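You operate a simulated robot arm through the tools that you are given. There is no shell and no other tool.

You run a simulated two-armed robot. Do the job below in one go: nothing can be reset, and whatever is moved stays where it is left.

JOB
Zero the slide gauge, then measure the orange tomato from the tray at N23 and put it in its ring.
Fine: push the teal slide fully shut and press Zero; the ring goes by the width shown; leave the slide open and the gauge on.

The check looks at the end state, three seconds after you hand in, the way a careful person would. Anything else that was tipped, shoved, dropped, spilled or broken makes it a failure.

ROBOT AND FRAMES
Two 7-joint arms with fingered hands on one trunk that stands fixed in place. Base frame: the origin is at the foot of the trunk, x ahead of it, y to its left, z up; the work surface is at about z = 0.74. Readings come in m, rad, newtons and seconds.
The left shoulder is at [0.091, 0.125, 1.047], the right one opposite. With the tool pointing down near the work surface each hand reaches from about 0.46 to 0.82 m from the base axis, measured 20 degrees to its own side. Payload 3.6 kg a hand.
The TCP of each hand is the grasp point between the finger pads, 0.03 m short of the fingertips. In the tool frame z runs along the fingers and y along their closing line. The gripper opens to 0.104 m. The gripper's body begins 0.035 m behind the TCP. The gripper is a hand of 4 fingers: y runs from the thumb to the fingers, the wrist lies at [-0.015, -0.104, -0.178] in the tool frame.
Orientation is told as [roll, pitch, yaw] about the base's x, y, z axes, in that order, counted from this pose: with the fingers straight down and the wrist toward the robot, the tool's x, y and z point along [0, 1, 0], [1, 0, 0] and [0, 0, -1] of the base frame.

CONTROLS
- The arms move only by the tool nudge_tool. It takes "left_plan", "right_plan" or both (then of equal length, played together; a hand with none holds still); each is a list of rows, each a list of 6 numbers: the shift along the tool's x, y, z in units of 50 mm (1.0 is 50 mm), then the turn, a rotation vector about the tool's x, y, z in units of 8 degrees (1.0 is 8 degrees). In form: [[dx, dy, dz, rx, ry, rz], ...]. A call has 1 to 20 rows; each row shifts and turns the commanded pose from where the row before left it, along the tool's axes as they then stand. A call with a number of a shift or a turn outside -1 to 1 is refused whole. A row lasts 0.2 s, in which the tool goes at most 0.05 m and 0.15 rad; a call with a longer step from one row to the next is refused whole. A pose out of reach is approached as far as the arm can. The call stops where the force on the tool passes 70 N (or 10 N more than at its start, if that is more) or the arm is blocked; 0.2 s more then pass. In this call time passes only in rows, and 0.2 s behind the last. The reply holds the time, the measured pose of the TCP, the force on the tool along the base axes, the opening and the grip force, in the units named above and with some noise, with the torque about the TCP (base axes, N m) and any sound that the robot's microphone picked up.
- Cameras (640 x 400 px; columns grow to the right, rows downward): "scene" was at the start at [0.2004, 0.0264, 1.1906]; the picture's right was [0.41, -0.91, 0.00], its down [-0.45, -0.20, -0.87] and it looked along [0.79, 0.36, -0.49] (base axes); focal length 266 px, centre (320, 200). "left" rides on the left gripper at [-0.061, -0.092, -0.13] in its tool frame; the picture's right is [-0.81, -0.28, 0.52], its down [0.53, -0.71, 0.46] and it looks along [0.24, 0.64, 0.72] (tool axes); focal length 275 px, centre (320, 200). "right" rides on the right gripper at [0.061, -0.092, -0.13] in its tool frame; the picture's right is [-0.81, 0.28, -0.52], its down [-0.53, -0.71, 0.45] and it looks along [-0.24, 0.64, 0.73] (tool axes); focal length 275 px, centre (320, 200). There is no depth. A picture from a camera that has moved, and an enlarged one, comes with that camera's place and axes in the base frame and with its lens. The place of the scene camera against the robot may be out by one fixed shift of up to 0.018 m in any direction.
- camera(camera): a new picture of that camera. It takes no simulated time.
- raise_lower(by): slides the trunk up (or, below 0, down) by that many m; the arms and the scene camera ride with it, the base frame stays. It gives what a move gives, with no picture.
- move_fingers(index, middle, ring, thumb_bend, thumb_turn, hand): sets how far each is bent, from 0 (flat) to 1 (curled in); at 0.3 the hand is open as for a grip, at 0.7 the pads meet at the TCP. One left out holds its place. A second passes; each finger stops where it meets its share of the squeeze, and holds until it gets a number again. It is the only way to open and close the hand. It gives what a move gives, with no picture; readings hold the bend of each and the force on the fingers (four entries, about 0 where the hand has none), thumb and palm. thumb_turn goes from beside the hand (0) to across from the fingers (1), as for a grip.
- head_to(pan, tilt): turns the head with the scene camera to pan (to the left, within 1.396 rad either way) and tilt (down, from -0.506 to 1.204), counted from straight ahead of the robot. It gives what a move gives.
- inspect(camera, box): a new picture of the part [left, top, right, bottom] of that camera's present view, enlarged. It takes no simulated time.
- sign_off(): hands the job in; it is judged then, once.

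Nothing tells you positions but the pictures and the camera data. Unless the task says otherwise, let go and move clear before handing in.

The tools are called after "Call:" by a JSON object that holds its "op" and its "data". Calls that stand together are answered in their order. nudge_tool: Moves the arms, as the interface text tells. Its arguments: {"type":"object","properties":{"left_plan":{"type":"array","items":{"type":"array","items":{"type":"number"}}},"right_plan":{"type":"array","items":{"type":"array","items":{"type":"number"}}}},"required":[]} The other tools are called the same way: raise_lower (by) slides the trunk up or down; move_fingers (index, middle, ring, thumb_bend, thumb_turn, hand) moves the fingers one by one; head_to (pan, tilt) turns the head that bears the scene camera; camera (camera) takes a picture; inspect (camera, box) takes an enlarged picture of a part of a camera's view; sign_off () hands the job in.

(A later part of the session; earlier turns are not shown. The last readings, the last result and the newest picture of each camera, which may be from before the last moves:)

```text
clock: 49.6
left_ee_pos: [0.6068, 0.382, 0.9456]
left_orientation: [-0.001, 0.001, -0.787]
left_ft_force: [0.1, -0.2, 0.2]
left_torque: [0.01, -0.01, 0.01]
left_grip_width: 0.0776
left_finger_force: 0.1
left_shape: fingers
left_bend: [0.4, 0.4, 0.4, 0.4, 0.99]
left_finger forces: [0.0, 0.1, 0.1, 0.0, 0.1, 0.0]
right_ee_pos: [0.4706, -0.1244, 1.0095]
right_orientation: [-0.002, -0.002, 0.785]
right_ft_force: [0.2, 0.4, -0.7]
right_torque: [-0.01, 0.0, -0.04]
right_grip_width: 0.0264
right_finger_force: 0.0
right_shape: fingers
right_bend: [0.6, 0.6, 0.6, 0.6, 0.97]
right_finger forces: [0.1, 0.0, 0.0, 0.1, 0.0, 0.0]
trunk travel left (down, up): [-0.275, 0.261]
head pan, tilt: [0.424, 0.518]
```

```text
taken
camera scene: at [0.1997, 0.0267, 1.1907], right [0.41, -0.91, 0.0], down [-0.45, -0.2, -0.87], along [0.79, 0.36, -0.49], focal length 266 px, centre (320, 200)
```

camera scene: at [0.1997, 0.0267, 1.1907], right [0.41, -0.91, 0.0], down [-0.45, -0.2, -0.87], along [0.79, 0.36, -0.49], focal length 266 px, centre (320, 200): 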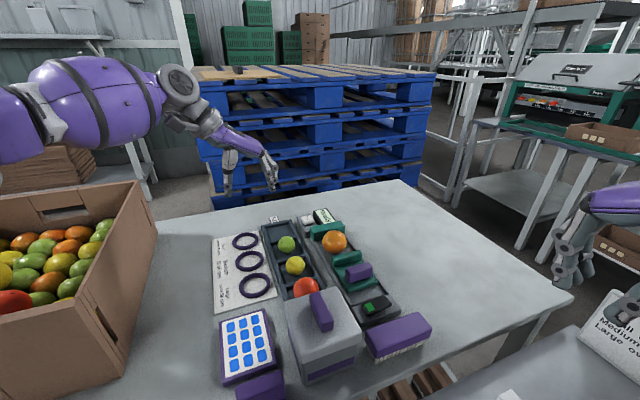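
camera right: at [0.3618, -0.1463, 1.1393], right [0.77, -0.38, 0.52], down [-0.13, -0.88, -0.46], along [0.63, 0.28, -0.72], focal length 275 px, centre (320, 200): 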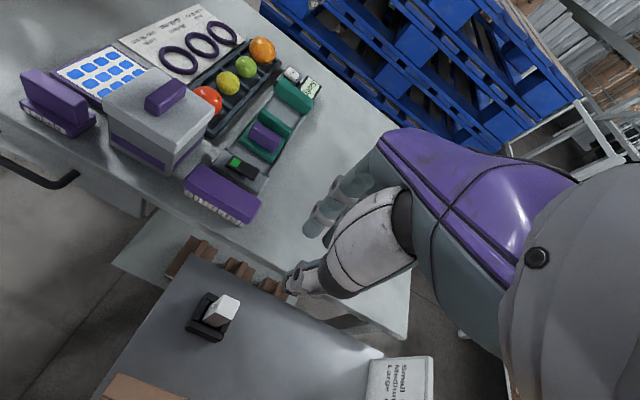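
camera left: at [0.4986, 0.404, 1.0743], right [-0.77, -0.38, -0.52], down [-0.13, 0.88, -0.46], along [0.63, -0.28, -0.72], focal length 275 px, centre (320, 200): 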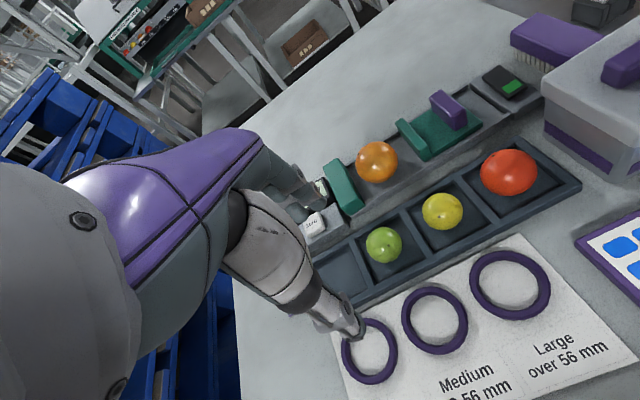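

The left hand is clear, and the tomato sits between the jaws. I'll bring the right hand back over the slide handle, opened enough to straddle it.

Call:
{"op": "move_fingers", "data": {"hand": "right", "index": 0.55, "middle": 0.55, "ring": 0.55, "thumb_bend": 0.55}}

Call:
{"op": "nudge_tool", "data": {"right_plan": [[0.245, 0.777, 0, 0, 0, 0], [0.245, 0.777, 0, 0, 0, 0], [0.245, 0.777, 0, 0, 0, 0], [0.245, 0.777, 0, 0, 0, 0], [0.245, 0.777, 0, 0, 0, 0], [0.245, 0.777, 0, 0, 0, 0], [0.245, 0.777, 0, 0, 0, 0], [0, 0, 0.85, 0, 0, 0], [0, 0, 0.85, 0, 0, 0], [0, 0, 0.85, 0, 0, 0], [0, 0, 0.75, 0, 0, 0]]}}

Call:
{"op": "inspect", "data": {"camera": "left", "box": [300, 50, 560, 220]}}

Call:
{"op": "inspect", "data": {"camera": "scene", "box": [300, 190, 420, 310]}}

Call:
{"op": "inspect", "data": {"camera": "right", "box": [180, 100, 380, 350]}}

```text
clock: 50.6
left_ee_pos: [0.6094, 0.3818, 0.9447]
left_orientation: [-0.001, -0.001, -0.786]
left_ft_force: [0.1, 0.1, 0.4]
left_torque: [0.02, 0.0, -0.03]
left_grip_width: 0.0778
left_finger_force: 0.0
left_shape: fingers
left_bend: [0.4, 0.4, 0.4, 0.4, 0.99]
left_finger forces: [0.1, 0.0, 0.0, 0.0, 0.1, 0.1]
right_ee_pos: [0.4719, -0.1247, 1.0088]
right_orientation: [-0.002, 0.0, 0.785]
right_ft_force: [-0.1, 0.3, 0.5]
right_torque: [-0.05, 0.0, 0.01]
right_grip_width: 0.0387
right_finger_force: 0.0
right_shape: fingers
right_bend: [0.55, 0.55, 0.55, 0.55, 0.97]
right_finger forces: [0.1, 0.0, 0.1, 0.1, 0.1, 0.0]
trunk travel left (down, up): [-0.275, 0.261]
head pan, tilt: [0.424, 0.518]
```

```text
clock: 53.0
left_ee_pos: [0.6084, 0.383, 0.9444]
left_orientation: [0.001, 0.0, -0.785]
left_ft_force: [0.4, -0.2, 0.2]
left_torque: [0.01, -0.02, -0.01]
left_grip_width: 0.0773
left_finger_force: 0.1
left_shape: fingers
left_bend: [0.4, 0.4, 0.4, 0.4, 0.99]
left_finger forces: [0.0, 0.0, 0.1, 0.0, 0.0, 0.0]
right_ee_pos: [0.6046, 0.1289, 0.8447]
right_orientation: [0.0, -0.001, 0.785]
right_ft_force: [-0.7, -0.7, -0.6]
right_torque: [-0.01, 0.01, -0.01]
right_grip_width: 0.0388
right_finger_force: 0.0
right_shape: fingers
right_bend: [0.55, 0.55, 0.55, 0.55, 0.97]
right_finger forces: [0.0, 0.0, 0.0, 0.1, 0.1, 0.0]
trunk travel left (down, up): [-0.275, 0.261]
head pan, tilt: [0.424, 0.518]
```

```text
2.35 times, centred on (430, 135) of left
camera zoom: at [0.4996, 0.4034, 1.074], right [-0.77, -0.38, -0.52], down [-0.13, 0.88, -0.46], along [0.63, -0.28, -0.72], focal length 648 px, centre (61, 353)
```

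zoom: 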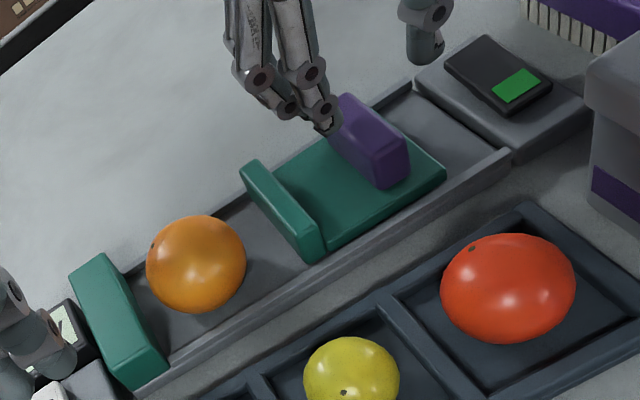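

```text
3.33 times, centred on (360, 250) of scene
camera zoom: at [0.2006, 0.0264, 1.1905], right [0.41, -0.91, 0.0], down [-0.45, -0.2, -0.87], along [0.79, 0.36, -0.5], focal length 888 px, centre (187, 33)
```

zoom: 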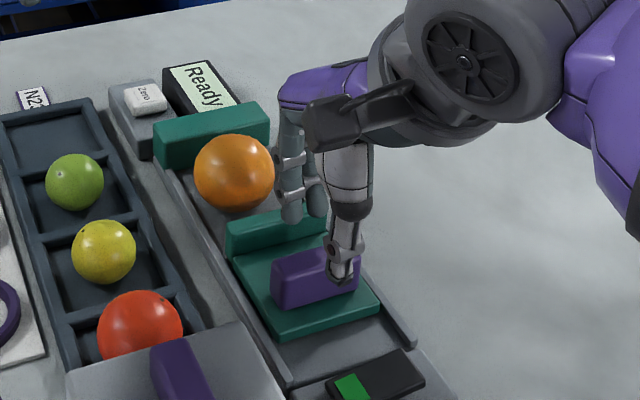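

```text
1.60 times, centred on (280, 225) of right
camera zoom: at [0.496, 0.1066, 0.9742], right [0.77, -0.38, 0.52], down [-0.13, -0.88, -0.46], along [0.63, 0.28, -0.72], focal length 440 px, centre (384, 160)
```

zoom: 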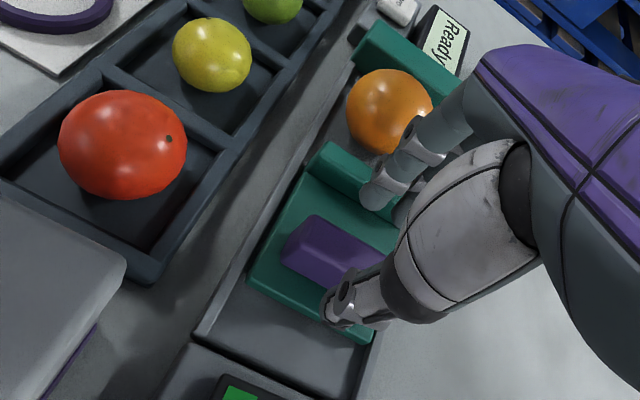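

Fingers and thumb straddle the handle. I'll lower 28 mm and push toward the tomato in small steps.

Call:
{"op": "nudge_tool", "data": {"right_plan": [[0, 0, 0.3, 0, 0, 0], [0, 0, 0.28, 0, 0, 0]]}}

Call:
{"op": "inspect", "data": {"camera": "left", "box": [300, 50, 560, 220]}}

Call:
{"op": "inspect", "data": {"camera": "right", "box": [180, 100, 380, 350]}}

```text
clock: 53.6
left_ee_pos: [0.608, 0.3822, 0.9445]
left_orientation: [0.0, 0.001, -0.786]
left_ft_force: [-0.1, -0.8, 0.1]
left_torque: [-0.03, 0.01, 0.02]
left_grip_width: 0.0774
left_finger_force: 0.0
left_shape: fingers
left_bend: [0.4, 0.4, 0.4, 0.4, 0.99]
left_finger forces: [0.1, 0.0, 0.0, 0.1, 0.0, 0.1]
right_ee_pos: [0.6036, 0.1295, 0.8128]
right_orientation: [-0.001, -0.001, 0.784]
right_ft_force: [-0.3, 0.0, -0.6]
right_torque: [0.0, -0.02, 0.0]
right_grip_width: 0.0389
right_finger_force: 0.0
right_shape: fingers
right_bend: [0.55, 0.55, 0.55, 0.55, 0.97]
right_finger forces: [0.0, 0.0, 0.0, 0.0, 0.0, 0.0]
trunk travel left (down, up): [-0.275, 0.261]
head pan, tilt: [0.424, 0.518]
```

```text
2.35 times, centred on (430, 135) of left
camera zoom: at [0.4995, 0.4034, 1.0741], right [-0.77, -0.38, -0.52], down [-0.13, 0.88, -0.46], along [0.63, -0.28, -0.72], focal length 648 px, centre (61, 353)
```

zoom: 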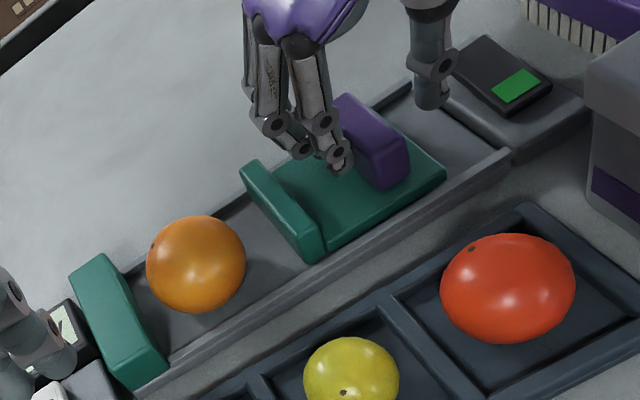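

```text
1.60 times, centred on (280, 225) of right
camera zoom: at [0.4956, 0.1079, 0.9445], right [0.77, -0.38, 0.52], down [-0.13, -0.88, -0.46], along [0.63, 0.28, -0.72], focal length 440 px, centre (384, 160)
```

zoom: 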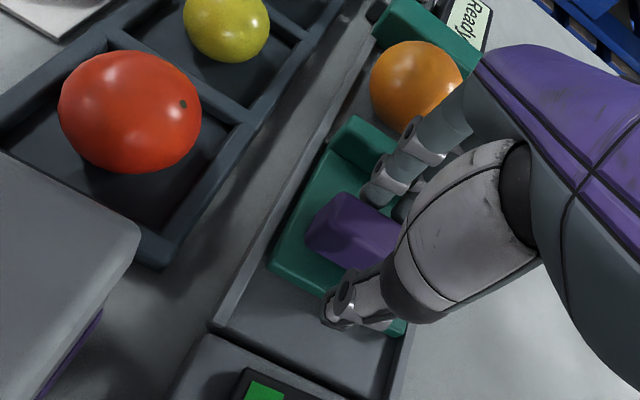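

Both sides of the handle are clear. I'll push forward 40 mm and watch.

Call:
{"op": "nudge_tool", "data": {"right_plan": [[0, 0.15, 0, 0, 0, 0], [0, 0.15, 0, 0, 0, 0], [0, 0.15, 0, 0, 0, 0], [0, 0.15, 0, 0, 0, 0], [0, 0.1, 0, 0, 0, 0]]}}

Call:
{"op": "inspect", "data": {"camera": "left", "box": [300, 50, 560, 220]}}

Call:
{"op": "inspect", "data": {"camera": "scene", "box": [300, 190, 400, 290]}}

```text
clock: 54.8
left_ee_pos: [0.6078, 0.3821, 0.9445]
left_orientation: [0.001, 0.002, -0.787]
left_ft_force: [0.1, 0.5, -0.6]
left_torque: [-0.01, 0.01, -0.01]
left_grip_width: 0.0778
left_finger_force: 0.0
left_shape: fingers
left_bend: [0.4, 0.4, 0.4, 0.4, 0.99]
left_finger forces: [0.0, 0.0, 0.0, 0.0, 0.0, 0.0]
right_ee_pos: [0.6283, 0.1548, 0.8137]
right_orientation: [0.0, 0.001, 0.785]
right_ft_force: [-1.8, -0.8, -0.7]
right_torque: [0.01, 0.01, -0.01]
right_grip_width: 0.0416
right_finger_force: 0.6
right_shape: fingers
right_bend: [0.55, 0.55, 0.55, 0.53, 0.97]
right_finger forces: [0.1, 0.0, 0.0, 0.0, 1.4, 0.0]
trunk travel left (down, up): [-0.275, 0.261]
head pan, tilt: [0.424, 0.518]
```

```text
2.35 times, centred on (430, 135) of left
camera zoom: at [0.4993, 0.4034, 1.0742], right [-0.77, -0.38, -0.52], down [-0.13, 0.88, -0.46], along [0.63, -0.28, -0.72], focal length 648 px, centre (61, 353)
```

zoom: 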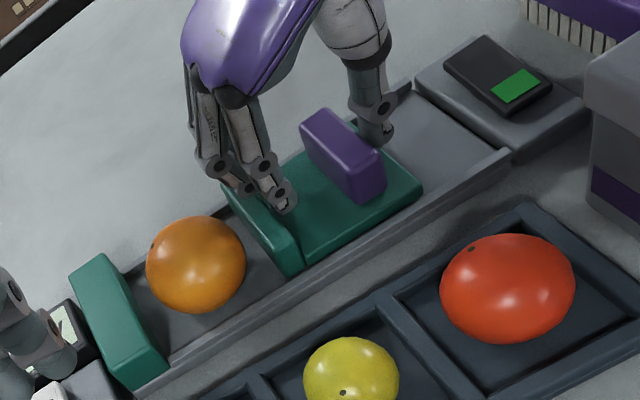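

```text
4.00 times, centred on (350, 240) of scene
camera zoom: at [0.2002, 0.0263, 1.1906], right [0.41, -0.91, 0.0], down [-0.45, -0.2, -0.87], along [0.79, 0.36, -0.49], focal length 1065 px, centre (200, 40)
```

zoom: 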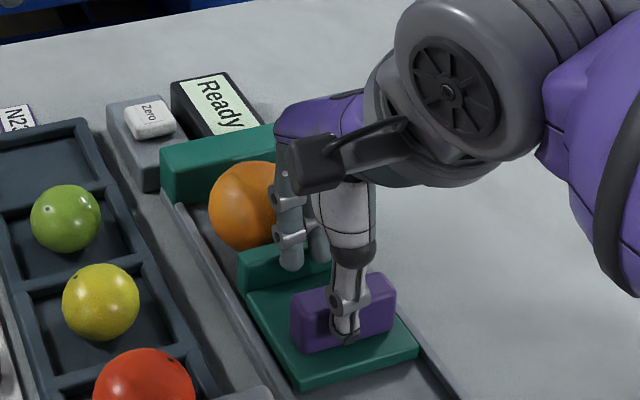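

The slide is following the thumb. I'll tuck the fingers slightly to keep them off the jaw plate and continue in small steps.

Call:
{"op": "move_fingers", "data": {"hand": "right", "index": 0.61, "middle": 0.61, "ring": 0.61}}

Call:
{"op": "nudge_tool", "data": {"right_plan": [[0, 0.12, 0, 0, 0, 0], [0, 0.12, 0, 0, 0, 0]]}}

Call:
{"op": "inspect", "data": {"camera": "left", "box": [300, 80, 500, 220]}}

Call:
{"op": "inspect", "data": {"camera": "scene", "box": [300, 190, 400, 290]}}

```text
clock: 55.8
left_ee_pos: [0.6083, 0.3826, 0.9451]
left_orientation: [-0.002, -0.002, -0.785]
left_ft_force: [-0.6, -0.5, 1.0]
left_torque: [-0.03, -0.03, -0.03]
left_grip_width: 0.0776
left_finger_force: 0.0
left_shape: fingers
left_bend: [0.4, 0.4, 0.4, 0.4, 0.99]
left_finger forces: [0.1, 0.0, 0.0, 0.1, 0.0, 0.0]
right_ee_pos: [0.628, 0.1553, 0.8134]
right_orientation: [-0.001, 0.001, 0.785]
right_ft_force: [-0.3, -0.7, -0.6]
right_torque: [-0.03, 0.04, 0.03]
right_grip_width: 0.0342
right_finger_force: 0.7
right_shape: fingers
right_bend: [0.61, 0.61, 0.61, 0.53, 0.97]
right_finger forces: [0.1, 0.0, 0.1, 0.0, 1.4, 0.0]
trunk travel left (down, up): [-0.275, 0.261]
head pan, tilt: [0.424, 0.518]
```

```text
clock: 56.4
left_ee_pos: [0.6077, 0.3823, 0.9452]
left_orientation: [0.0, -0.001, -0.787]
left_ft_force: [0.5, -1.1, 0.1]
left_torque: [-0.02, -0.01, -0.02]
left_grip_width: 0.0775
left_finger_force: 0.0
left_shape: fingers
left_bend: [0.4, 0.4, 0.4, 0.4, 0.99]
left_finger forces: [0.0, 0.1, 0.0, 0.0, 0.1, 0.0]
right_ee_pos: [0.6367, 0.1624, 0.814]
right_orientation: [-0.002, 0.0, 0.786]
right_ft_force: [-1.5, -1.3, -0.7]
right_torque: [-0.03, -0.03, -0.02]
right_grip_width: 0.035
right_finger_force: 0.6
right_shape: fingers
right_bend: [0.61, 0.61, 0.61, 0.53, 0.97]
right_finger forces: [0.1, 0.0, 0.0, 0.0, 1.7, 0.0]
trunk travel left (down, up): [-0.275, 0.261]
head pan, tilt: [0.424, 0.518]
```

```text
2.86 times, centred on (400, 150) of left
camera zoom: at [0.4994, 0.4034, 1.0741], right [-0.77, -0.38, -0.52], down [-0.13, 0.88, -0.46], along [0.63, -0.28, -0.72], focal length 786 px, centre (91, 343)
```

zoom: 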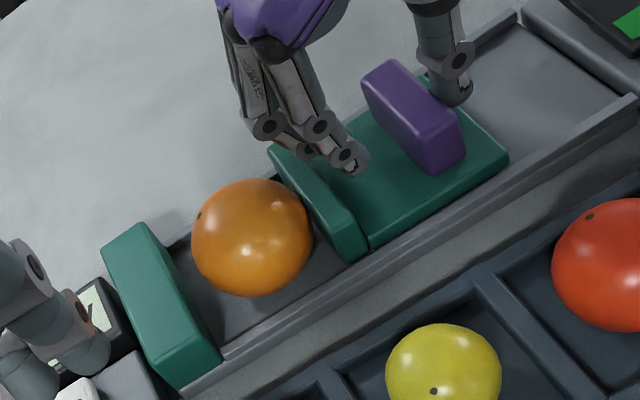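

```text
4.00 times, centred on (350, 240) of scene
camera zoom: at [0.2003, 0.0264, 1.1906], right [0.41, -0.91, 0.0], down [-0.45, -0.2, -0.87], along [0.79, 0.36, -0.49], focal length 1065 px, centre (200, 40)
```

zoom: 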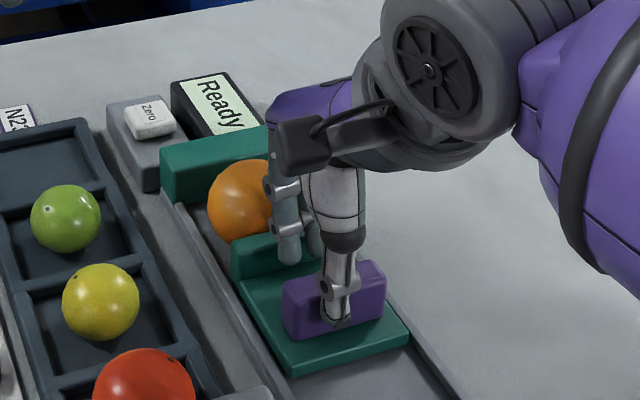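

The jaw plate is just reaching the tomato. I'll continue in 5–6 mm steps.

Call:
{"op": "nudge_tool", "data": {"right_plan": [[0, 0.12, 0, 0, 0, 0], [0, 0.12, 0, 0, 0, 0]]}}

Call:
{"op": "inspect", "data": {"camera": "left", "box": [300, 80, 500, 220]}}

Call:
{"op": "inspect", "data": {"camera": "scene", "box": [300, 190, 400, 290]}}

```text
clock: 57.0
left_ee_pos: [0.6096, 0.3817, 0.9446]
left_orientation: [-0.001, 0.0, -0.786]
left_ft_force: [0.6, -0.4, 0.1]
left_torque: [0.03, -0.03, 0.02]
left_grip_width: 0.0777
left_finger_force: 0.0
left_shape: fingers
left_bend: [0.4, 0.4, 0.4, 0.4, 0.99]
left_finger forces: [0.1, 0.0, 0.0, 0.0, 0.0, 0.0]
right_ee_pos: [0.6468, 0.1701, 0.8149]
right_orientation: [-0.002, -0.002, 0.786]
right_ft_force: [-0.9, -0.7, -1.4]
right_torque: [0.01, 0.01, 0.01]
right_grip_width: 0.0347
right_finger_force: 0.4
right_shape: fingers
right_bend: [0.61, 0.61, 0.61, 0.53, 0.97]
right_finger forces: [0.0, 0.1, 0.0, 0.0, 1.4, 0.0]
trunk travel left (down, up): [-0.275, 0.261]
head pan, tilt: [0.424, 0.518]
```

```text
2.86 times, centred on (400, 150) of left
camera zoom: at [0.4994, 0.4034, 1.0741], right [-0.77, -0.38, -0.52], down [-0.13, 0.88, -0.46], along [0.63, -0.28, -0.72], focal length 786 px, centre (91, 343)
```

zoom: 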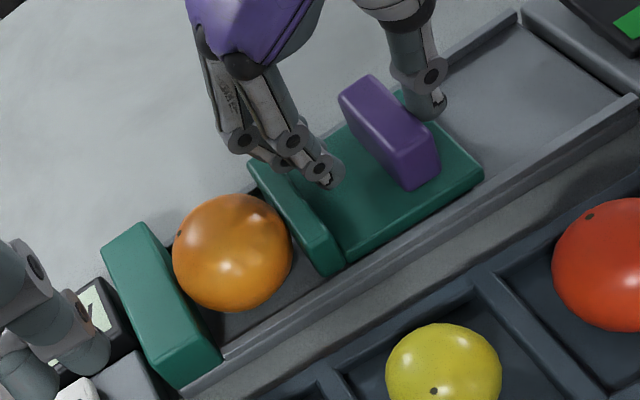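

```text
4.00 times, centred on (350, 240) of scene
camera zoom: at [0.2003, 0.0264, 1.1906], right [0.41, -0.91, 0.0], down [-0.45, -0.2, -0.87], along [0.79, 0.36, -0.49], focal length 1065 px, centre (200, 40)
```

zoom: 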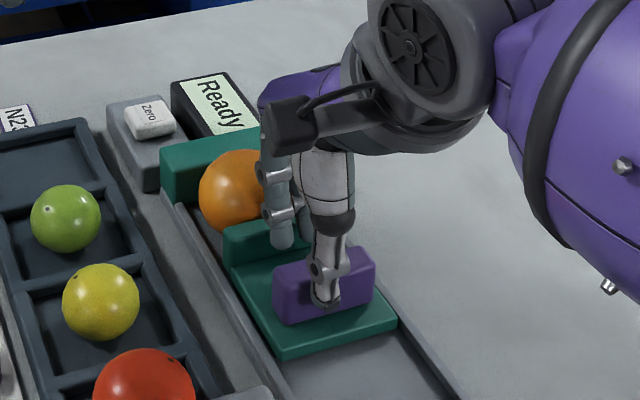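

The tomato is rolling gently ahead of the jaw with about 10 mm left. I'll use smaller steps now.

Call:
{"op": "nudge_tool", "data": {"right_plan": [[0, 0.1, 0, 0, 0, 0]]}}

Call:
{"op": "inspect", "data": {"camera": "scene", "box": [300, 190, 400, 290]}}

Call:
{"op": "inspect", "data": {"camera": "left", "box": [300, 80, 500, 220]}}

```text
clock: 57.4
left_ee_pos: [0.6077, 0.3827, 0.9452]
left_orientation: [0.001, 0.0, -0.784]
left_ft_force: [-0.5, 0.0, -0.9]
left_torque: [-0.02, 0.02, 0.0]
left_grip_width: 0.0776
left_finger_force: 0.0
left_shape: fingers
left_bend: [0.4, 0.4, 0.4, 0.4, 0.99]
left_finger forces: [0.0, 0.0, 0.0, 0.1, 0.0, 0.2]
right_ee_pos: [0.6487, 0.1736, 0.8151]
right_orientation: [-0.001, -0.001, 0.785]
right_ft_force: [-2.1, -2.6, 0.8]
right_torque: [-0.06, 0.05, 0.03]
right_grip_width: 0.0374
right_finger_force: 1.9
right_shape: fingers
right_bend: [0.61, 0.61, 0.61, 0.51, 0.97]
right_finger forces: [0.0, 0.0, 0.0, 0.1, 4.1, 0.1]
trunk travel left (down, up): [-0.275, 0.261]
head pan, tilt: [0.424, 0.518]
```

```text
4.00 times, centred on (350, 240) of scene
camera zoom: at [0.2, 0.0262, 1.1907], right [0.41, -0.91, 0.0], down [-0.45, -0.2, -0.87], along [0.79, 0.36, -0.49], focal length 1065 px, centre (200, 40)
```

zoom: 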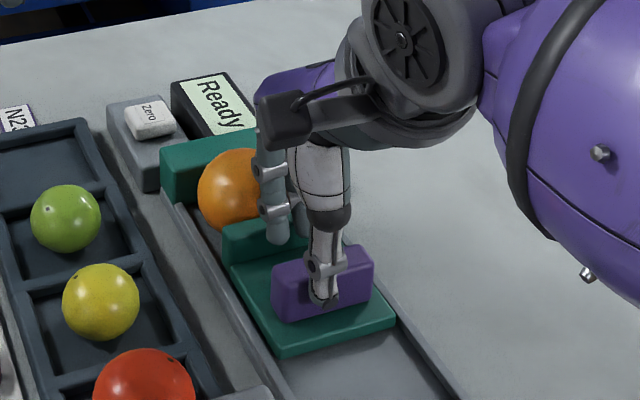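

```text
2.86 times, centred on (400, 150) of left
camera zoom: at [0.4991, 0.4033, 1.0743], right [-0.77, -0.38, -0.52], down [-0.13, 0.88, -0.46], along [0.63, -0.28, -0.72], focal length 786 px, centre (91, 343)
```

zoom: 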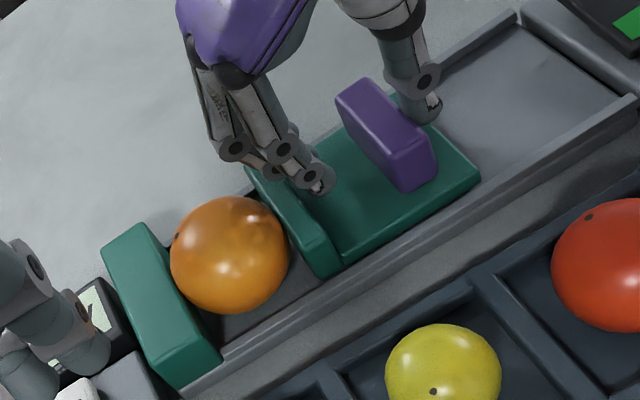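

The thumb force has risen to 4 N, so the tomato is touching both jaws, but the display hasn't changed yet. I'll push slightly more.

Call:
{"op": "nudge_tool", "data": {"right_plan": [[0, 0.08, 0, 0, 0, 0]]}}

Call:
{"op": "inspect", "data": {"camera": "scene", "box": [300, 190, 400, 290]}}

Call:
{"op": "inspect", "data": {"camera": "left", "box": [300, 80, 500, 220]}}

```text
clock: 57.8
left_ee_pos: [0.609, 0.3822, 0.9455]
left_orientation: [-0.002, -0.001, -0.785]
left_ft_force: [-0.4, 0.3, -0.9]
left_torque: [0.01, -0.02, 0.02]
left_grip_width: 0.0777
left_finger_force: 0.1
left_shape: fingers
left_bend: [0.4, 0.4, 0.4, 0.4, 0.99]
left_finger forces: [0.0, 0.0, 0.0, 0.0, 0.0, 0.0]
right_ee_pos: [0.6521, 0.1783, 0.8149]
right_orientation: [-0.002, 0.001, 0.785]
right_ft_force: [-4.7, -5.1, 1.6]
right_torque: [-0.14, 0.14, 0.05]
right_grip_width: 0.0417
right_finger_force: 3.1
right_shape: fingers
right_bend: [0.61, 0.61, 0.61, 0.49, 0.97]
right_finger forces: [0.1, 0.0, 0.1, 0.1, 6.8, 0.1]
trunk travel left (down, up): [-0.275, 0.261]
head pan, tilt: [0.424, 0.518]
```

```text
4.00 times, centred on (350, 240) of scene
camera zoom: at [0.1998, 0.0259, 1.1907], right [0.41, -0.91, 0.0], down [-0.45, -0.2, -0.87], along [0.79, 0.36, -0.49], focal length 1065 px, centre (200, 40)
```

zoom: 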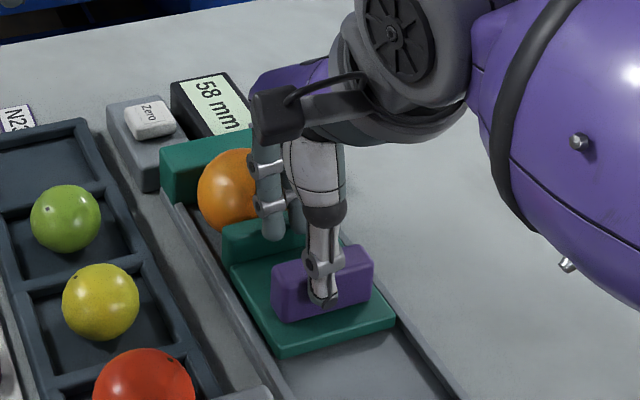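

```text
2.86 times, centred on (400, 150) of left
camera zoom: at [0.4989, 0.403, 1.0745], right [-0.77, -0.38, -0.52], down [-0.13, 0.88, -0.45], along [0.63, -0.28, -0.72], focal length 786 px, centre (91, 343)
```

zoom: 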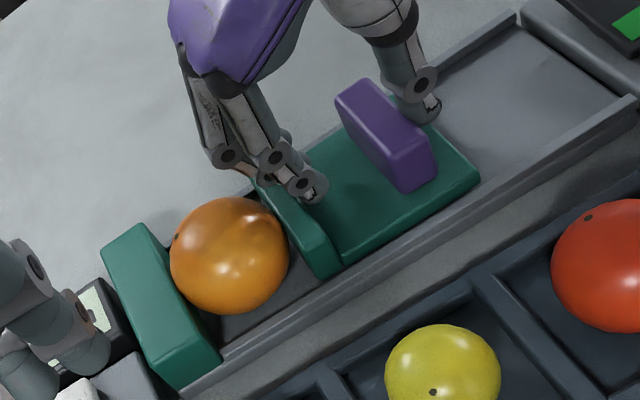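

The display appears to read 58 mm. I'll zoom in to confirm it.

Call:
{"op": "inspect", "data": {"camera": "scene", "box": [325, 195, 375, 235]}}

Call:
{"op": "inspect", "data": {"camera": "scene", "box": [335, 203, 365, 225]}}

```text
10.00 times, centred on (350, 215) of scene
camera zoom: at [0.1998, 0.0259, 1.1907], right [0.41, -0.91, 0.0], down [-0.45, -0.2, -0.87], along [0.79, 0.36, -0.49], focal length 2663 px, centre (20, 50)
```

zoom: 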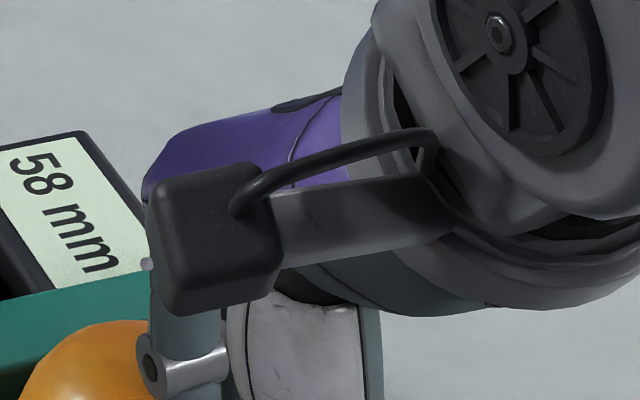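

```text
16.00 times, centred on (350, 214) of scene
camera zoom: at [0.1998, 0.0259, 1.1907], right [0.41, -0.91, 0.0], down [-0.45, -0.2, -0.87], along [0.79, 0.36, -0.49], focal length 4260 px, centre (-160, -24)
```

zoom: 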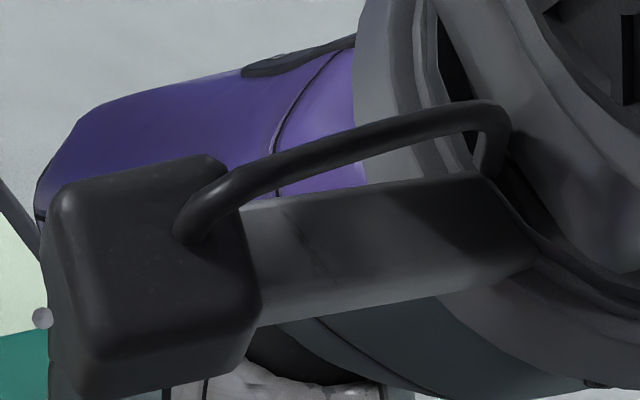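

It reads 58 mm, which is over 56, so the tomato goes in the Large ring. I'll pull the slide open again with the right hand.

Call:
{"op": "nudge_tool", "data": {"right_plan": [[0, -0.2, 0, 0, 0, 0], [0, -0.2, 0, 0, 0, 0], [0, -0.2, 0, 0, 0, 0], [0, -0.2, 0, 0, 0, 0], [0, -0.2, 0, 0, 0, 0], [0, -0.2, 0, 0, 0, 0]]}}

Call:
{"op": "inspect", "data": {"camera": "left", "box": [300, 50, 560, 220]}}

Call:
{"op": "inspect", "data": {"camera": "scene", "box": [300, 190, 420, 290]}}

```text
clock: 59.2
left_ee_pos: [0.6065, 0.3824, 0.9456]
left_orientation: [0.0, 0.001, -0.787]
left_ft_force: [0.4, 0.0, -0.1]
left_torque: [0.0, -0.01, -0.02]
left_grip_width: 0.0777
left_finger_force: 0.0
left_shape: fingers
left_bend: [0.4, 0.4, 0.4, 0.4, 0.99]
left_finger forces: [0.0, 0.1, 0.0, 0.0, 0.0, 0.0]
right_ee_pos: [0.6106, 0.1359, 0.8143]
right_orientation: [-0.001, 0.0, 0.786]
right_ft_force: [-0.3, 0.2, -0.4]
right_torque: [0.02, -0.04, -0.02]
right_grip_width: 0.0321
right_finger_force: 0.3
right_shape: fingers
right_bend: [0.61, 0.61, 0.61, 0.55, 0.98]
right_finger forces: [0.2, 0.3, 0.0, 0.0, 0.0, 0.1]
trunk travel left (down, up): [-0.275, 0.261]
head pan, tilt: [0.424, 0.518]
```

```text
2.35 times, centred on (430, 135) of left
camera zoom: at [0.4994, 0.4033, 1.0742], right [-0.77, -0.38, -0.52], down [-0.13, 0.88, -0.46], along [0.63, -0.28, -0.72], focal length 648 px, centre (61, 353)
```

zoom: 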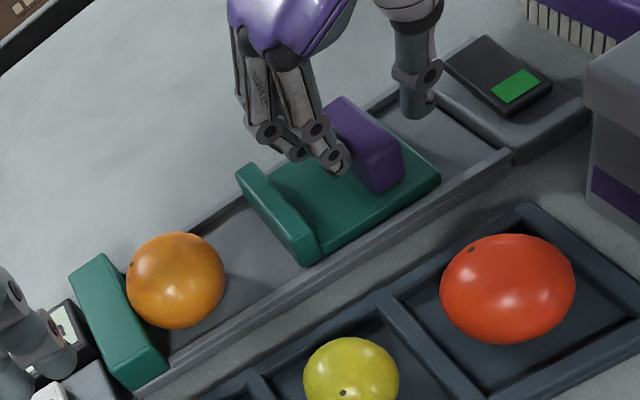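

```text
4.00 times, centred on (360, 240) of scene
camera zoom: at [0.2003, 0.0263, 1.1906], right [0.41, -0.91, 0.0], down [-0.45, -0.2, -0.87], along [0.79, 0.36, -0.49], focal length 1065 px, centre (160, 40)
```

zoom: 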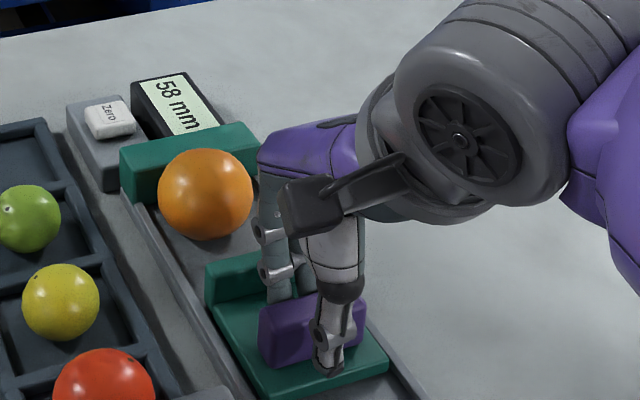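

The slide is open, the display holds 58 mm, and the tomato rests by the fixed jaw. I'll lift the right hand straight up, back it well clear, and tuck the left ring finger so it won't hit the jaw.

Call:
{"op": "nudge_tool", "data": {"right_plan": [[0, 0.06, -0.3, 0, 0, 0], [0, 0, -0.8, 0, 0, 0], [0, 0, -0.9, 0, 0, 0], [0, 0, -0.9, 0, 0, 0], [0, 0, -0.9, 0, 0, 0], [-0.25, -0.78, 0, 0, 0, 0], [-0.25, -0.78, 0, 0, 0, 0], [-0.25, -0.78, 0, 0, 0, 0], [-0.25, -0.78, 0, 0, 0, 0], [-0.25, -0.78, 0, 0, 0, 0], [-0.25, -0.78, 0, 0, 0, 0], [-0.25, -0.78, 0, 0, 0, 0]]}}

Call:
{"op": "move_fingers", "data": {"hand": "left", "ring": 1.0, "index": 0.38, "middle": 0.38, "thumb_bend": 0.38}}

Call:
{"op": "inspect", "data": {"camera": "left", "box": [300, 80, 560, 250]}}

Call:
{"op": "inspect", "data": {"camera": "right", "box": [220, 20, 360, 160]}}

Call:
{"op": "inspect", "data": {"camera": "scene", "box": [290, 190, 410, 310]}}

```text
clock: 61.8
left_ee_pos: [0.6078, 0.3804, 0.9461]
left_orientation: [0.0, -0.001, -0.786]
left_ft_force: [-1.1, 0.8, -0.2]
left_torque: [0.0, 0.01, -0.03]
left_grip_width: 0.0776
left_finger_force: 0.1
left_shape: fingers
left_bend: [0.4, 0.4, 0.4, 0.4, 0.99]
left_finger forces: [0.1, 0.0, 0.1, 0.1, 0.0, 0.0]
right_ee_pos: [0.4808, -0.119, 1.002]
right_orientation: [0.0, 0.0, 0.787]
right_ft_force: [-0.6, -0.1, 0.5]
right_torque: [0.02, -0.04, -0.02]
right_grip_width: 0.0317
right_finger_force: 0.1
right_shape: fingers
right_bend: [0.61, 0.61, 0.61, 0.55, 0.98]
right_finger forces: [0.0, 0.0, 0.1, 0.1, 0.0, 0.0]
trunk travel left (down, up): [-0.275, 0.261]
head pan, tilt: [0.424, 0.518]
```

```text
clock: 62.8
left_ee_pos: [0.61, 0.3828, 0.9453]
left_orientation: [0.0, 0.001, -0.785]
left_ft_force: [-0.3, 1.3, -0.1]
left_torque: [0.01, 0.01, 0.0]
left_grip_width: 0.0823
left_finger_force: 0.1
left_shape: fingers
left_bend: [0.38, 0.38, 1.0, 0.38, 0.99]
left_finger forces: [0.1, 0.0, 0.0, 0.1, 0.0, 0.0]
right_ee_pos: [0.482, -0.1192, 1.0013]
right_orientation: [-0.002, 0.0, 0.787]
right_ft_force: [-0.2, 0.4, 0.5]
right_torque: [0.02, 0.02, 0.03]
right_grip_width: 0.0317
right_finger_force: 0.0
right_shape: fingers
right_bend: [0.61, 0.61, 0.61, 0.55, 0.98]
right_finger forces: [0.0, 0.0, 0.0, 0.0, 0.1, 0.0]
trunk travel left (down, up): [-0.275, 0.261]
head pan, tilt: [0.424, 0.518]
```

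```text
2.35 times, centred on (430, 165) of left
camera zoom: at [0.4995, 0.4035, 1.0741], right [-0.77, -0.38, -0.52], down [-0.13, 0.88, -0.46], along [0.63, -0.28, -0.72], focal length 648 px, centre (61, 282)
```

zoom: 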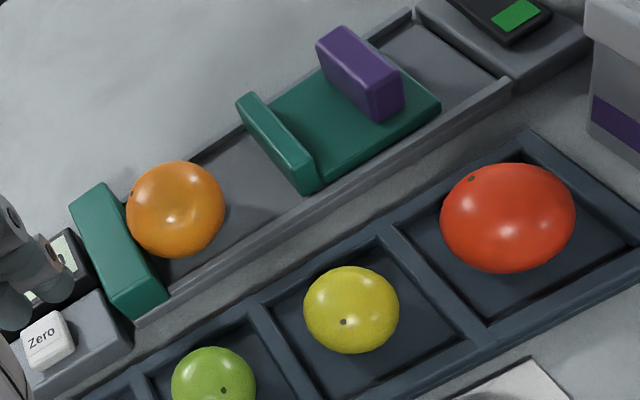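

```text
2.86 times, centred on (290, 90) of right
camera zoom: at [0.3727, -0.1408, 1.1325], right [0.77, -0.38, 0.52], down [-0.13, -0.88, -0.46], along [0.63, 0.28, -0.72], focal length 786 px, centre (406, 514)
```

zoom: 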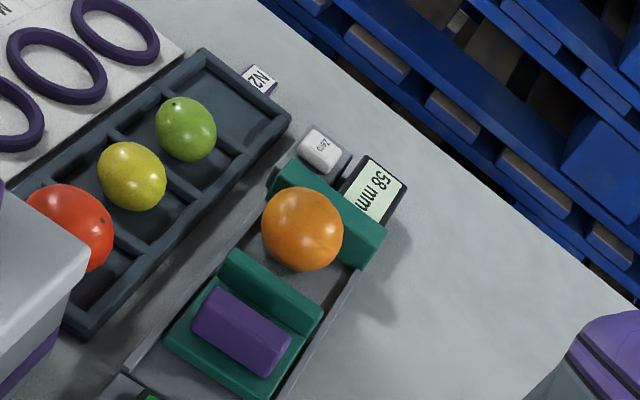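

```text
3.33 times, centred on (350, 250) of scene
camera zoom: at [0.2004, 0.0264, 1.1906], right [0.41, -0.91, 0.0], down [-0.45, -0.2, -0.87], along [0.79, 0.36, -0.5], focal length 888 px, centre (220, 33)
```

zoom: 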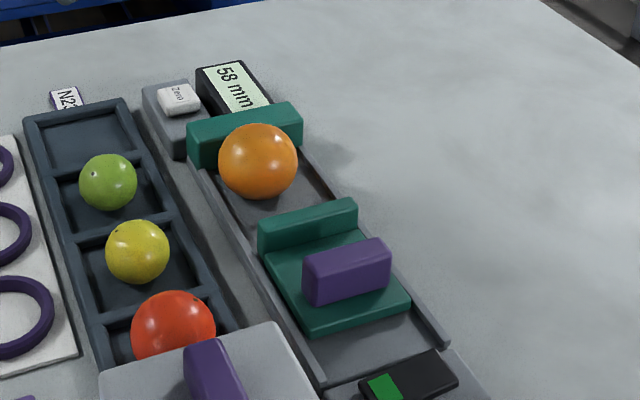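

The tomato is at (0.694, 0.229, 0.776). I'll bring the left hand over it and lower partway.

Call:
{"op": "nudge_tool", "data": {"left_plan": [[-0.26, 0.845, 0, 0, 0, 0], [-0.26, 0.845, 0, 0, 0, 0], [-0.26, 0.845, 0, 0, 0, 0], [-0.26, 0.845, 0, 0, 0, 0], [0, 0, 0.8, 0, 0, 0], [0, 0, 0.8, 0, 0, 0]]}}

Call:
{"op": "inspect", "data": {"camera": "left", "box": [220, 130, 480, 330]}}

Call:
{"op": "inspect", "data": {"camera": "right", "box": [240, 20, 360, 120]}}

Call:
{"op": "inspect", "data": {"camera": "scene", "box": [290, 180, 390, 270]}}

```text
clock: 64.2
left_ee_pos: [0.6893, 0.2259, 0.8647]
left_orientation: [0.0, 0.0, -0.787]
left_ft_force: [-1.2, 0.1, -0.6]
left_torque: [0.03, 0.01, 0.01]
left_grip_width: 0.0827
left_finger_force: 0.0
left_shape: fingers
left_bend: [0.38, 0.38, 1.0, 0.38, 0.99]
left_finger forces: [0.0, 0.0, 0.0, 0.0, 0.0, 0.0]
right_ee_pos: [0.482, -0.12, 1.0013]
right_orientation: [0.001, 0.0, 0.786]
right_ft_force: [-0.3, -0.1, -0.2]
right_torque: [-0.03, -0.01, 0.02]
right_grip_width: 0.0318
right_finger_force: 0.0
right_shape: fingers
right_bend: [0.61, 0.61, 0.61, 0.55, 0.98]
right_finger forces: [0.1, 0.1, 0.1, 0.1, 0.0, 0.1]
trunk travel left (down, up): [-0.275, 0.261]
head pan, tilt: [0.424, 0.518]
```

```text
2.00 times, centred on (350, 230) of left
camera zoom: at [0.5802, 0.2473, 0.9939], right [-0.77, -0.38, -0.52], down [-0.13, 0.88, -0.46], along [0.63, -0.28, -0.72], focal length 551 px, centre (260, 140)
```

zoom: 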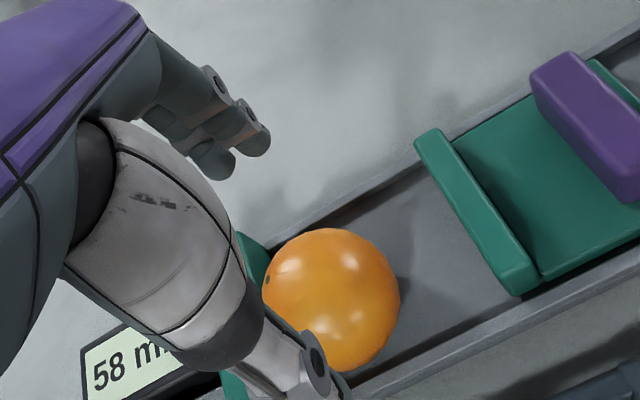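

```text
4.00 times, centred on (300, 70) of right
camera zoom: at [0.373, -0.1408, 1.1323], right [0.77, -0.38, 0.52], down [-0.13, -0.88, -0.46], along [0.63, 0.28, -0.72], focal length 1101 px, centre (400, 720)
```

zoom: 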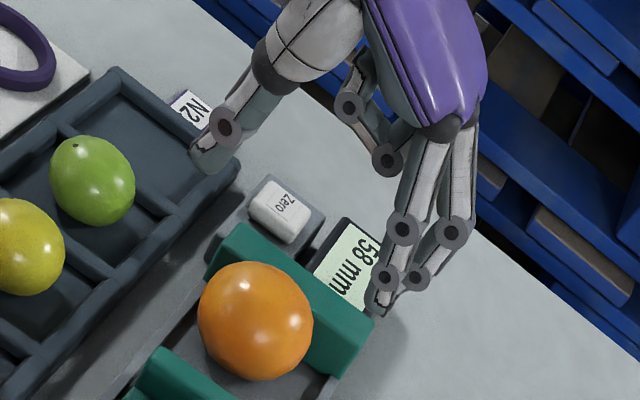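

```text
4.44 times, centred on (340, 225) of scene
camera zoom: at [0.2007, 0.0264, 1.1905], right [0.41, -0.91, 0.0], down [-0.45, -0.2, -0.87], along [0.79, 0.36, -0.5], focal length 1183 px, centre (231, 89)
```

zoom: 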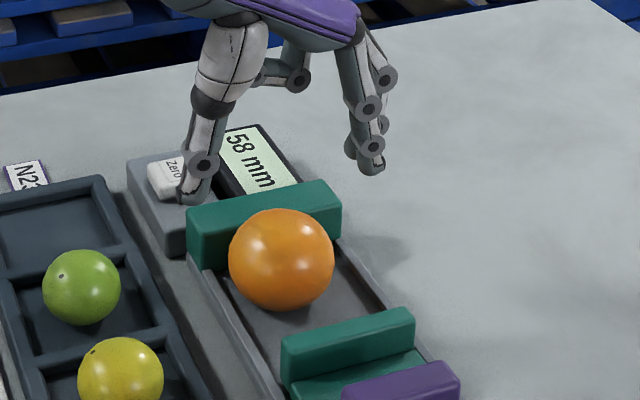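

Aligned to within a few millimetres, biased slightly away from the fixed jaw. I'll lower to grip height.

Call:
{"op": "nudge_tool", "data": {"left_plan": [[0.03, 0, 0.5, 0, 0, 0], [0, 0, 0.5, 0, 0, 0], [0, 0, 0.2, 0, 0, 0]]}}

Call:
{"op": "inspect", "data": {"camera": "right", "box": [250, 40, 340, 110]}}

Call:
{"op": "inspect", "data": {"camera": "scene", "box": [300, 190, 380, 260]}}

Call:
{"op": "inspect", "data": {"camera": "left", "box": [220, 130, 480, 330]}}

```text
clock: 65.0
left_ee_pos: [0.6917, 0.2295, 0.8054]
left_orientation: [0.001, 0.0, -0.785]
left_ft_force: [-0.4, -0.1, -0.5]
left_torque: [-0.03, 0.02, 0.0]
left_grip_width: 0.083
left_finger_force: 0.0
left_shape: fingers
left_bend: [0.38, 0.38, 1.0, 0.38, 0.99]
left_finger forces: [0.0, 0.0, 0.1, 0.0, 0.0, 0.1]
right_ee_pos: [0.4807, -0.1191, 1.0018]
right_orientation: [0.0, 0.0, 0.786]
right_ft_force: [-0.2, -0.2, 0.2]
right_torque: [0.02, 0.04, 0.0]
right_grip_width: 0.0316
right_finger_force: 0.0
right_shape: fingers
right_bend: [0.61, 0.61, 0.61, 0.55, 0.98]
right_finger forces: [0.0, 0.0, 0.0, 0.0, 0.0, 0.1]
trunk travel left (down, up): [-0.275, 0.261]
head pan, tilt: [0.424, 0.518]
```

```text
5.71 times, centred on (295, 75) of right
camera zoom: at [0.3728, -0.1408, 1.1324], right [0.77, -0.38, 0.52], down [-0.13, -0.88, -0.46], along [0.63, 0.28, -0.72], focal length 1573 px, centre (463, 914)
```

zoom: 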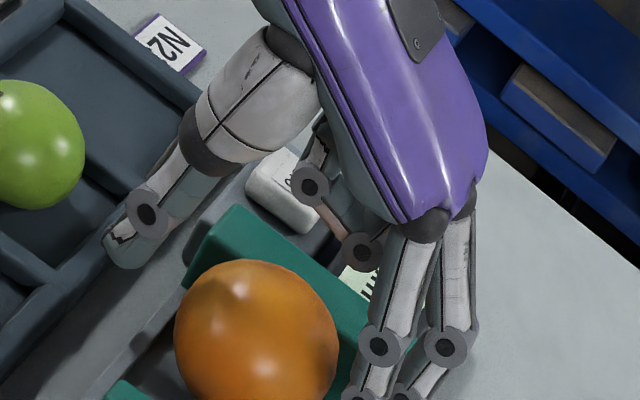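

```text
5.71 times, centred on (340, 225) of scene
camera zoom: at [0.2005, 0.0264, 1.1906], right [0.41, -0.91, 0.0], down [-0.45, -0.2, -0.87], along [0.79, 0.36, -0.5], focal length 1522 px, centre (206, 57)
```

zoom: 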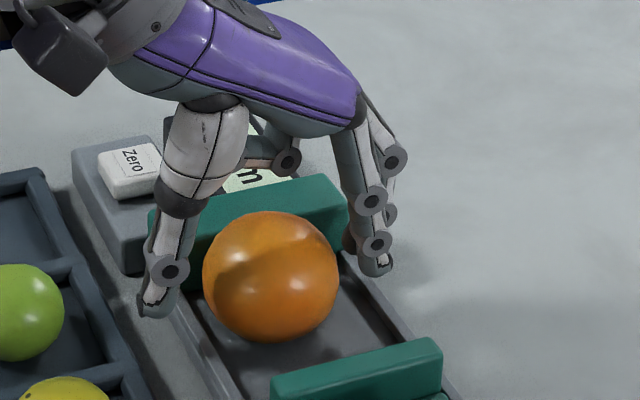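

```text
2.00 times, centred on (350, 230) of left
camera zoom: at [0.583, 0.2495, 0.9348], right [-0.77, -0.38, -0.52], down [-0.13, 0.88, -0.46], along [0.63, -0.28, -0.72], focal length 551 px, centre (260, 140)
```

zoom: 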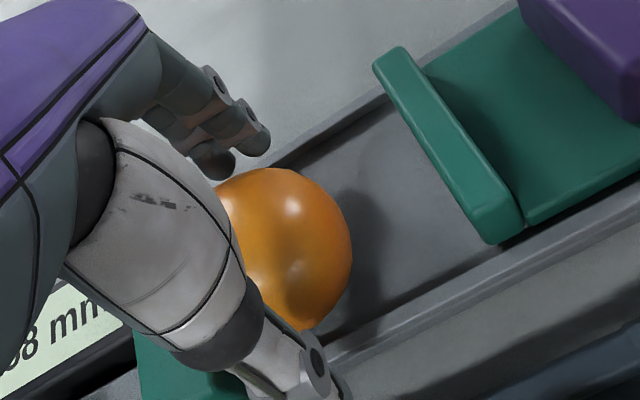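

Call:
{"op": "nudge_tool", "data": {"left_plan": [[-0.03, 0, 0.16, 0, 0, 0]]}}

Call:
{"op": "move_fingers", "data": {"hand": "left", "index": 0.46, "middle": 0.46, "thumb_bend": 0.46}}

Call:
{"op": "inspect", "data": {"camera": "scene", "box": [300, 190, 380, 260]}}

Call:
{"op": "inspect", "data": {"camera": "right", "box": [250, 50, 340, 130]}}

```text
clock: 65.4
left_ee_pos: [0.6906, 0.2274, 0.7975]
left_orientation: [0.001, 0.0, -0.785]
left_ft_force: [-0.6, 0.5, -0.5]
left_torque: [0.01, 0.01, 0.01]
left_grip_width: 0.0824
left_finger_force: 0.2
left_shape: fingers
left_bend: [0.38, 0.38, 1.0, 0.38, 0.99]
left_finger forces: [0.0, 0.1, 0.1, 0.0, 0.0, 0.1]
right_ee_pos: [0.4821, -0.1179, 1.0019]
right_orientation: [-0.001, 0.0, 0.784]
right_ft_force: [0.8, 0.2, -0.1]
right_torque: [-0.01, 0.03, -0.04]
right_grip_width: 0.0317
right_finger_force: 0.1
right_shape: fingers
right_bend: [0.61, 0.61, 0.61, 0.55, 0.98]
right_finger forces: [0.2, 0.0, 0.0, 0.0, 0.1, 0.1]
trunk travel left (down, up): [-0.275, 0.261]
head pan, tilt: [0.424, 0.518]
```

```text
clock: 66.4
left_ee_pos: [0.6918, 0.2267, 0.7973]
left_orientation: [-0.001, 0.0, -0.787]
left_ft_force: [0.1, -0.2, 0.6]
left_torque: [-0.01, -0.01, -0.03]
left_grip_width: 0.063
left_finger_force: 0.3
left_shape: fingers
left_bend: [0.46, 0.46, 1.0, 0.46, 0.99]
left_finger forces: [0.0, 0.3, 0.0, 0.0, 0.1, 0.0]
right_ee_pos: [0.4815, -0.1181, 1.0026]
right_orientation: [-0.001, 0.001, 0.786]
right_ft_force: [0.0, -0.1, -0.5]
right_torque: [0.0, -0.01, -0.03]
right_grip_width: 0.0319
right_finger_force: 0.1
right_shape: fingers
right_bend: [0.61, 0.61, 0.61, 0.55, 0.98]
right_finger forces: [0.0, 0.0, 0.0, 0.1, 0.1, 0.0]
trunk travel left (down, up): [-0.275, 0.261]
head pan, tilt: [0.424, 0.518]
```

```text
5.71 times, centred on (340, 225) of scene
camera zoom: at [0.2004, 0.0264, 1.1906], right [0.41, -0.91, 0.0], down [-0.45, -0.2, -0.87], along [0.79, 0.36, -0.49], focal length 1522 px, centre (206, 57)
```

zoom: 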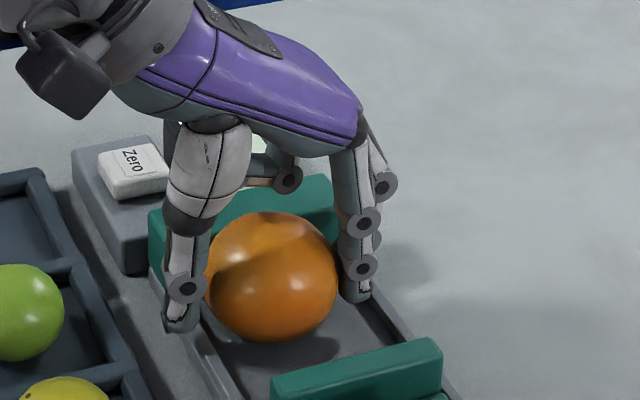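

```text
5.00 times, centred on (295, 90) of right
camera zoom: at [0.3727, -0.1409, 1.1325], right [0.77, -0.38, 0.52], down [-0.13, -0.88, -0.46], along [0.63, 0.28, -0.72], focal length 1376 px, centre (445, 750)
```

zoom: 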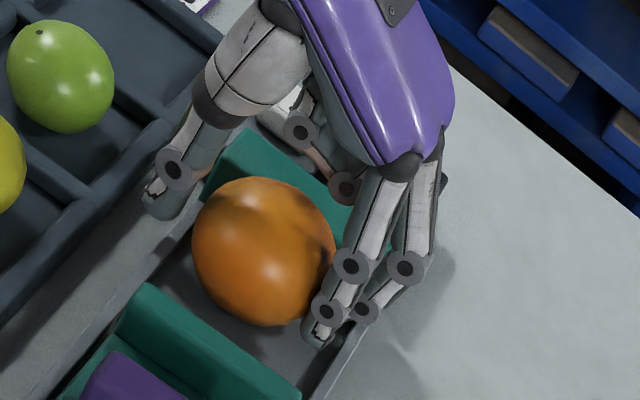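

The hand is straddling the tomato cleanly. I'll close in increments to the same grip as before.

Call:
{"op": "move_fingers", "data": {"hand": "left", "index": 0.5, "middle": 0.5, "thumb_bend": 0.5}}

Call:
{"op": "move_fingers", "data": {"hand": "left", "index": 0.55, "middle": 0.55, "thumb_bend": 0.55}}

Call:
{"op": "inspect", "data": {"camera": "right", "box": [250, 50, 340, 130]}}

```text
clock: 67.4
left_ee_pos: [0.6904, 0.2273, 0.7973]
left_orientation: [0.0, 0.0, -0.786]
left_ft_force: [0.5, -1.2, 0.7]
left_torque: [0.01, 0.03, -0.01]
left_grip_width: 0.0548
left_finger_force: 1.0
left_shape: fingers
left_bend: [0.49, 0.49, 1.0, 0.49, 1.0]
left_finger forces: [0.5, 0.9, 0.0, 0.1, 1.2, 0.0]
right_ee_pos: [0.4816, -0.118, 1.0015]
right_orientation: [0.0, 0.001, 0.785]
right_ft_force: [0.5, 0.9, 0.2]
right_torque: [-0.02, -0.02, 0.02]
right_grip_width: 0.0317
right_finger_force: 0.0
right_shape: fingers
right_bend: [0.61, 0.61, 0.61, 0.55, 0.98]
right_finger forces: [0.0, 0.0, 0.0, 0.0, 0.1, 0.0]
trunk travel left (down, up): [-0.275, 0.261]
head pan, tilt: [0.424, 0.518]
```

```text
clock: 68.4
left_ee_pos: [0.6903, 0.2278, 0.7978]
left_orientation: [0.0, 0.001, -0.785]
left_ft_force: [0.2, -0.4, -0.4]
left_torque: [0.0, 0.01, -0.02]
left_grip_width: 0.052
left_finger_force: 5.2
left_shape: fingers
left_bend: [0.51, 0.52, 1.0, 0.49, 1.0]
left_finger forces: [2.6, 3.1, 0.1, 0.1, 5.6, 0.0]
right_ee_pos: [0.4814, -0.1183, 1.0005]
right_orientation: [0.0, 0.0, 0.786]
right_ft_force: [-0.5, 0.1, -0.1]
right_torque: [0.0, 0.01, 0.0]
right_grip_width: 0.0316
right_finger_force: 0.1
right_shape: fingers
right_bend: [0.61, 0.61, 0.61, 0.55, 0.98]
right_finger forces: [0.0, 0.0, 0.1, 0.0, 0.0, 0.0]
trunk travel left (down, up): [-0.275, 0.261]
head pan, tilt: [0.424, 0.518]
```

```text
5.00 times, centred on (295, 90) of right
camera zoom: at [0.3727, -0.1409, 1.1325], right [0.77, -0.38, 0.52], down [-0.13, -0.88, -0.46], along [0.63, 0.28, -0.72], focal length 1376 px, centre (445, 750)
```

zoom: 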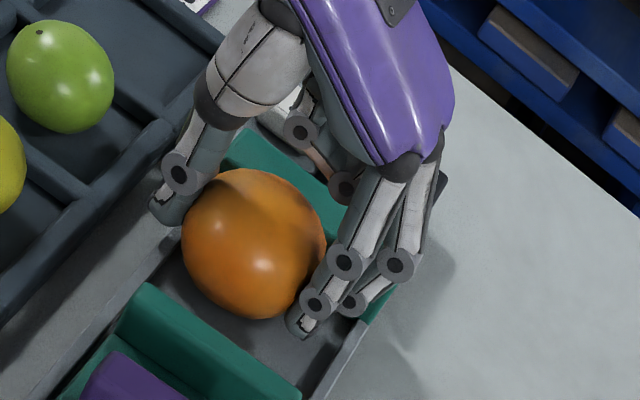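

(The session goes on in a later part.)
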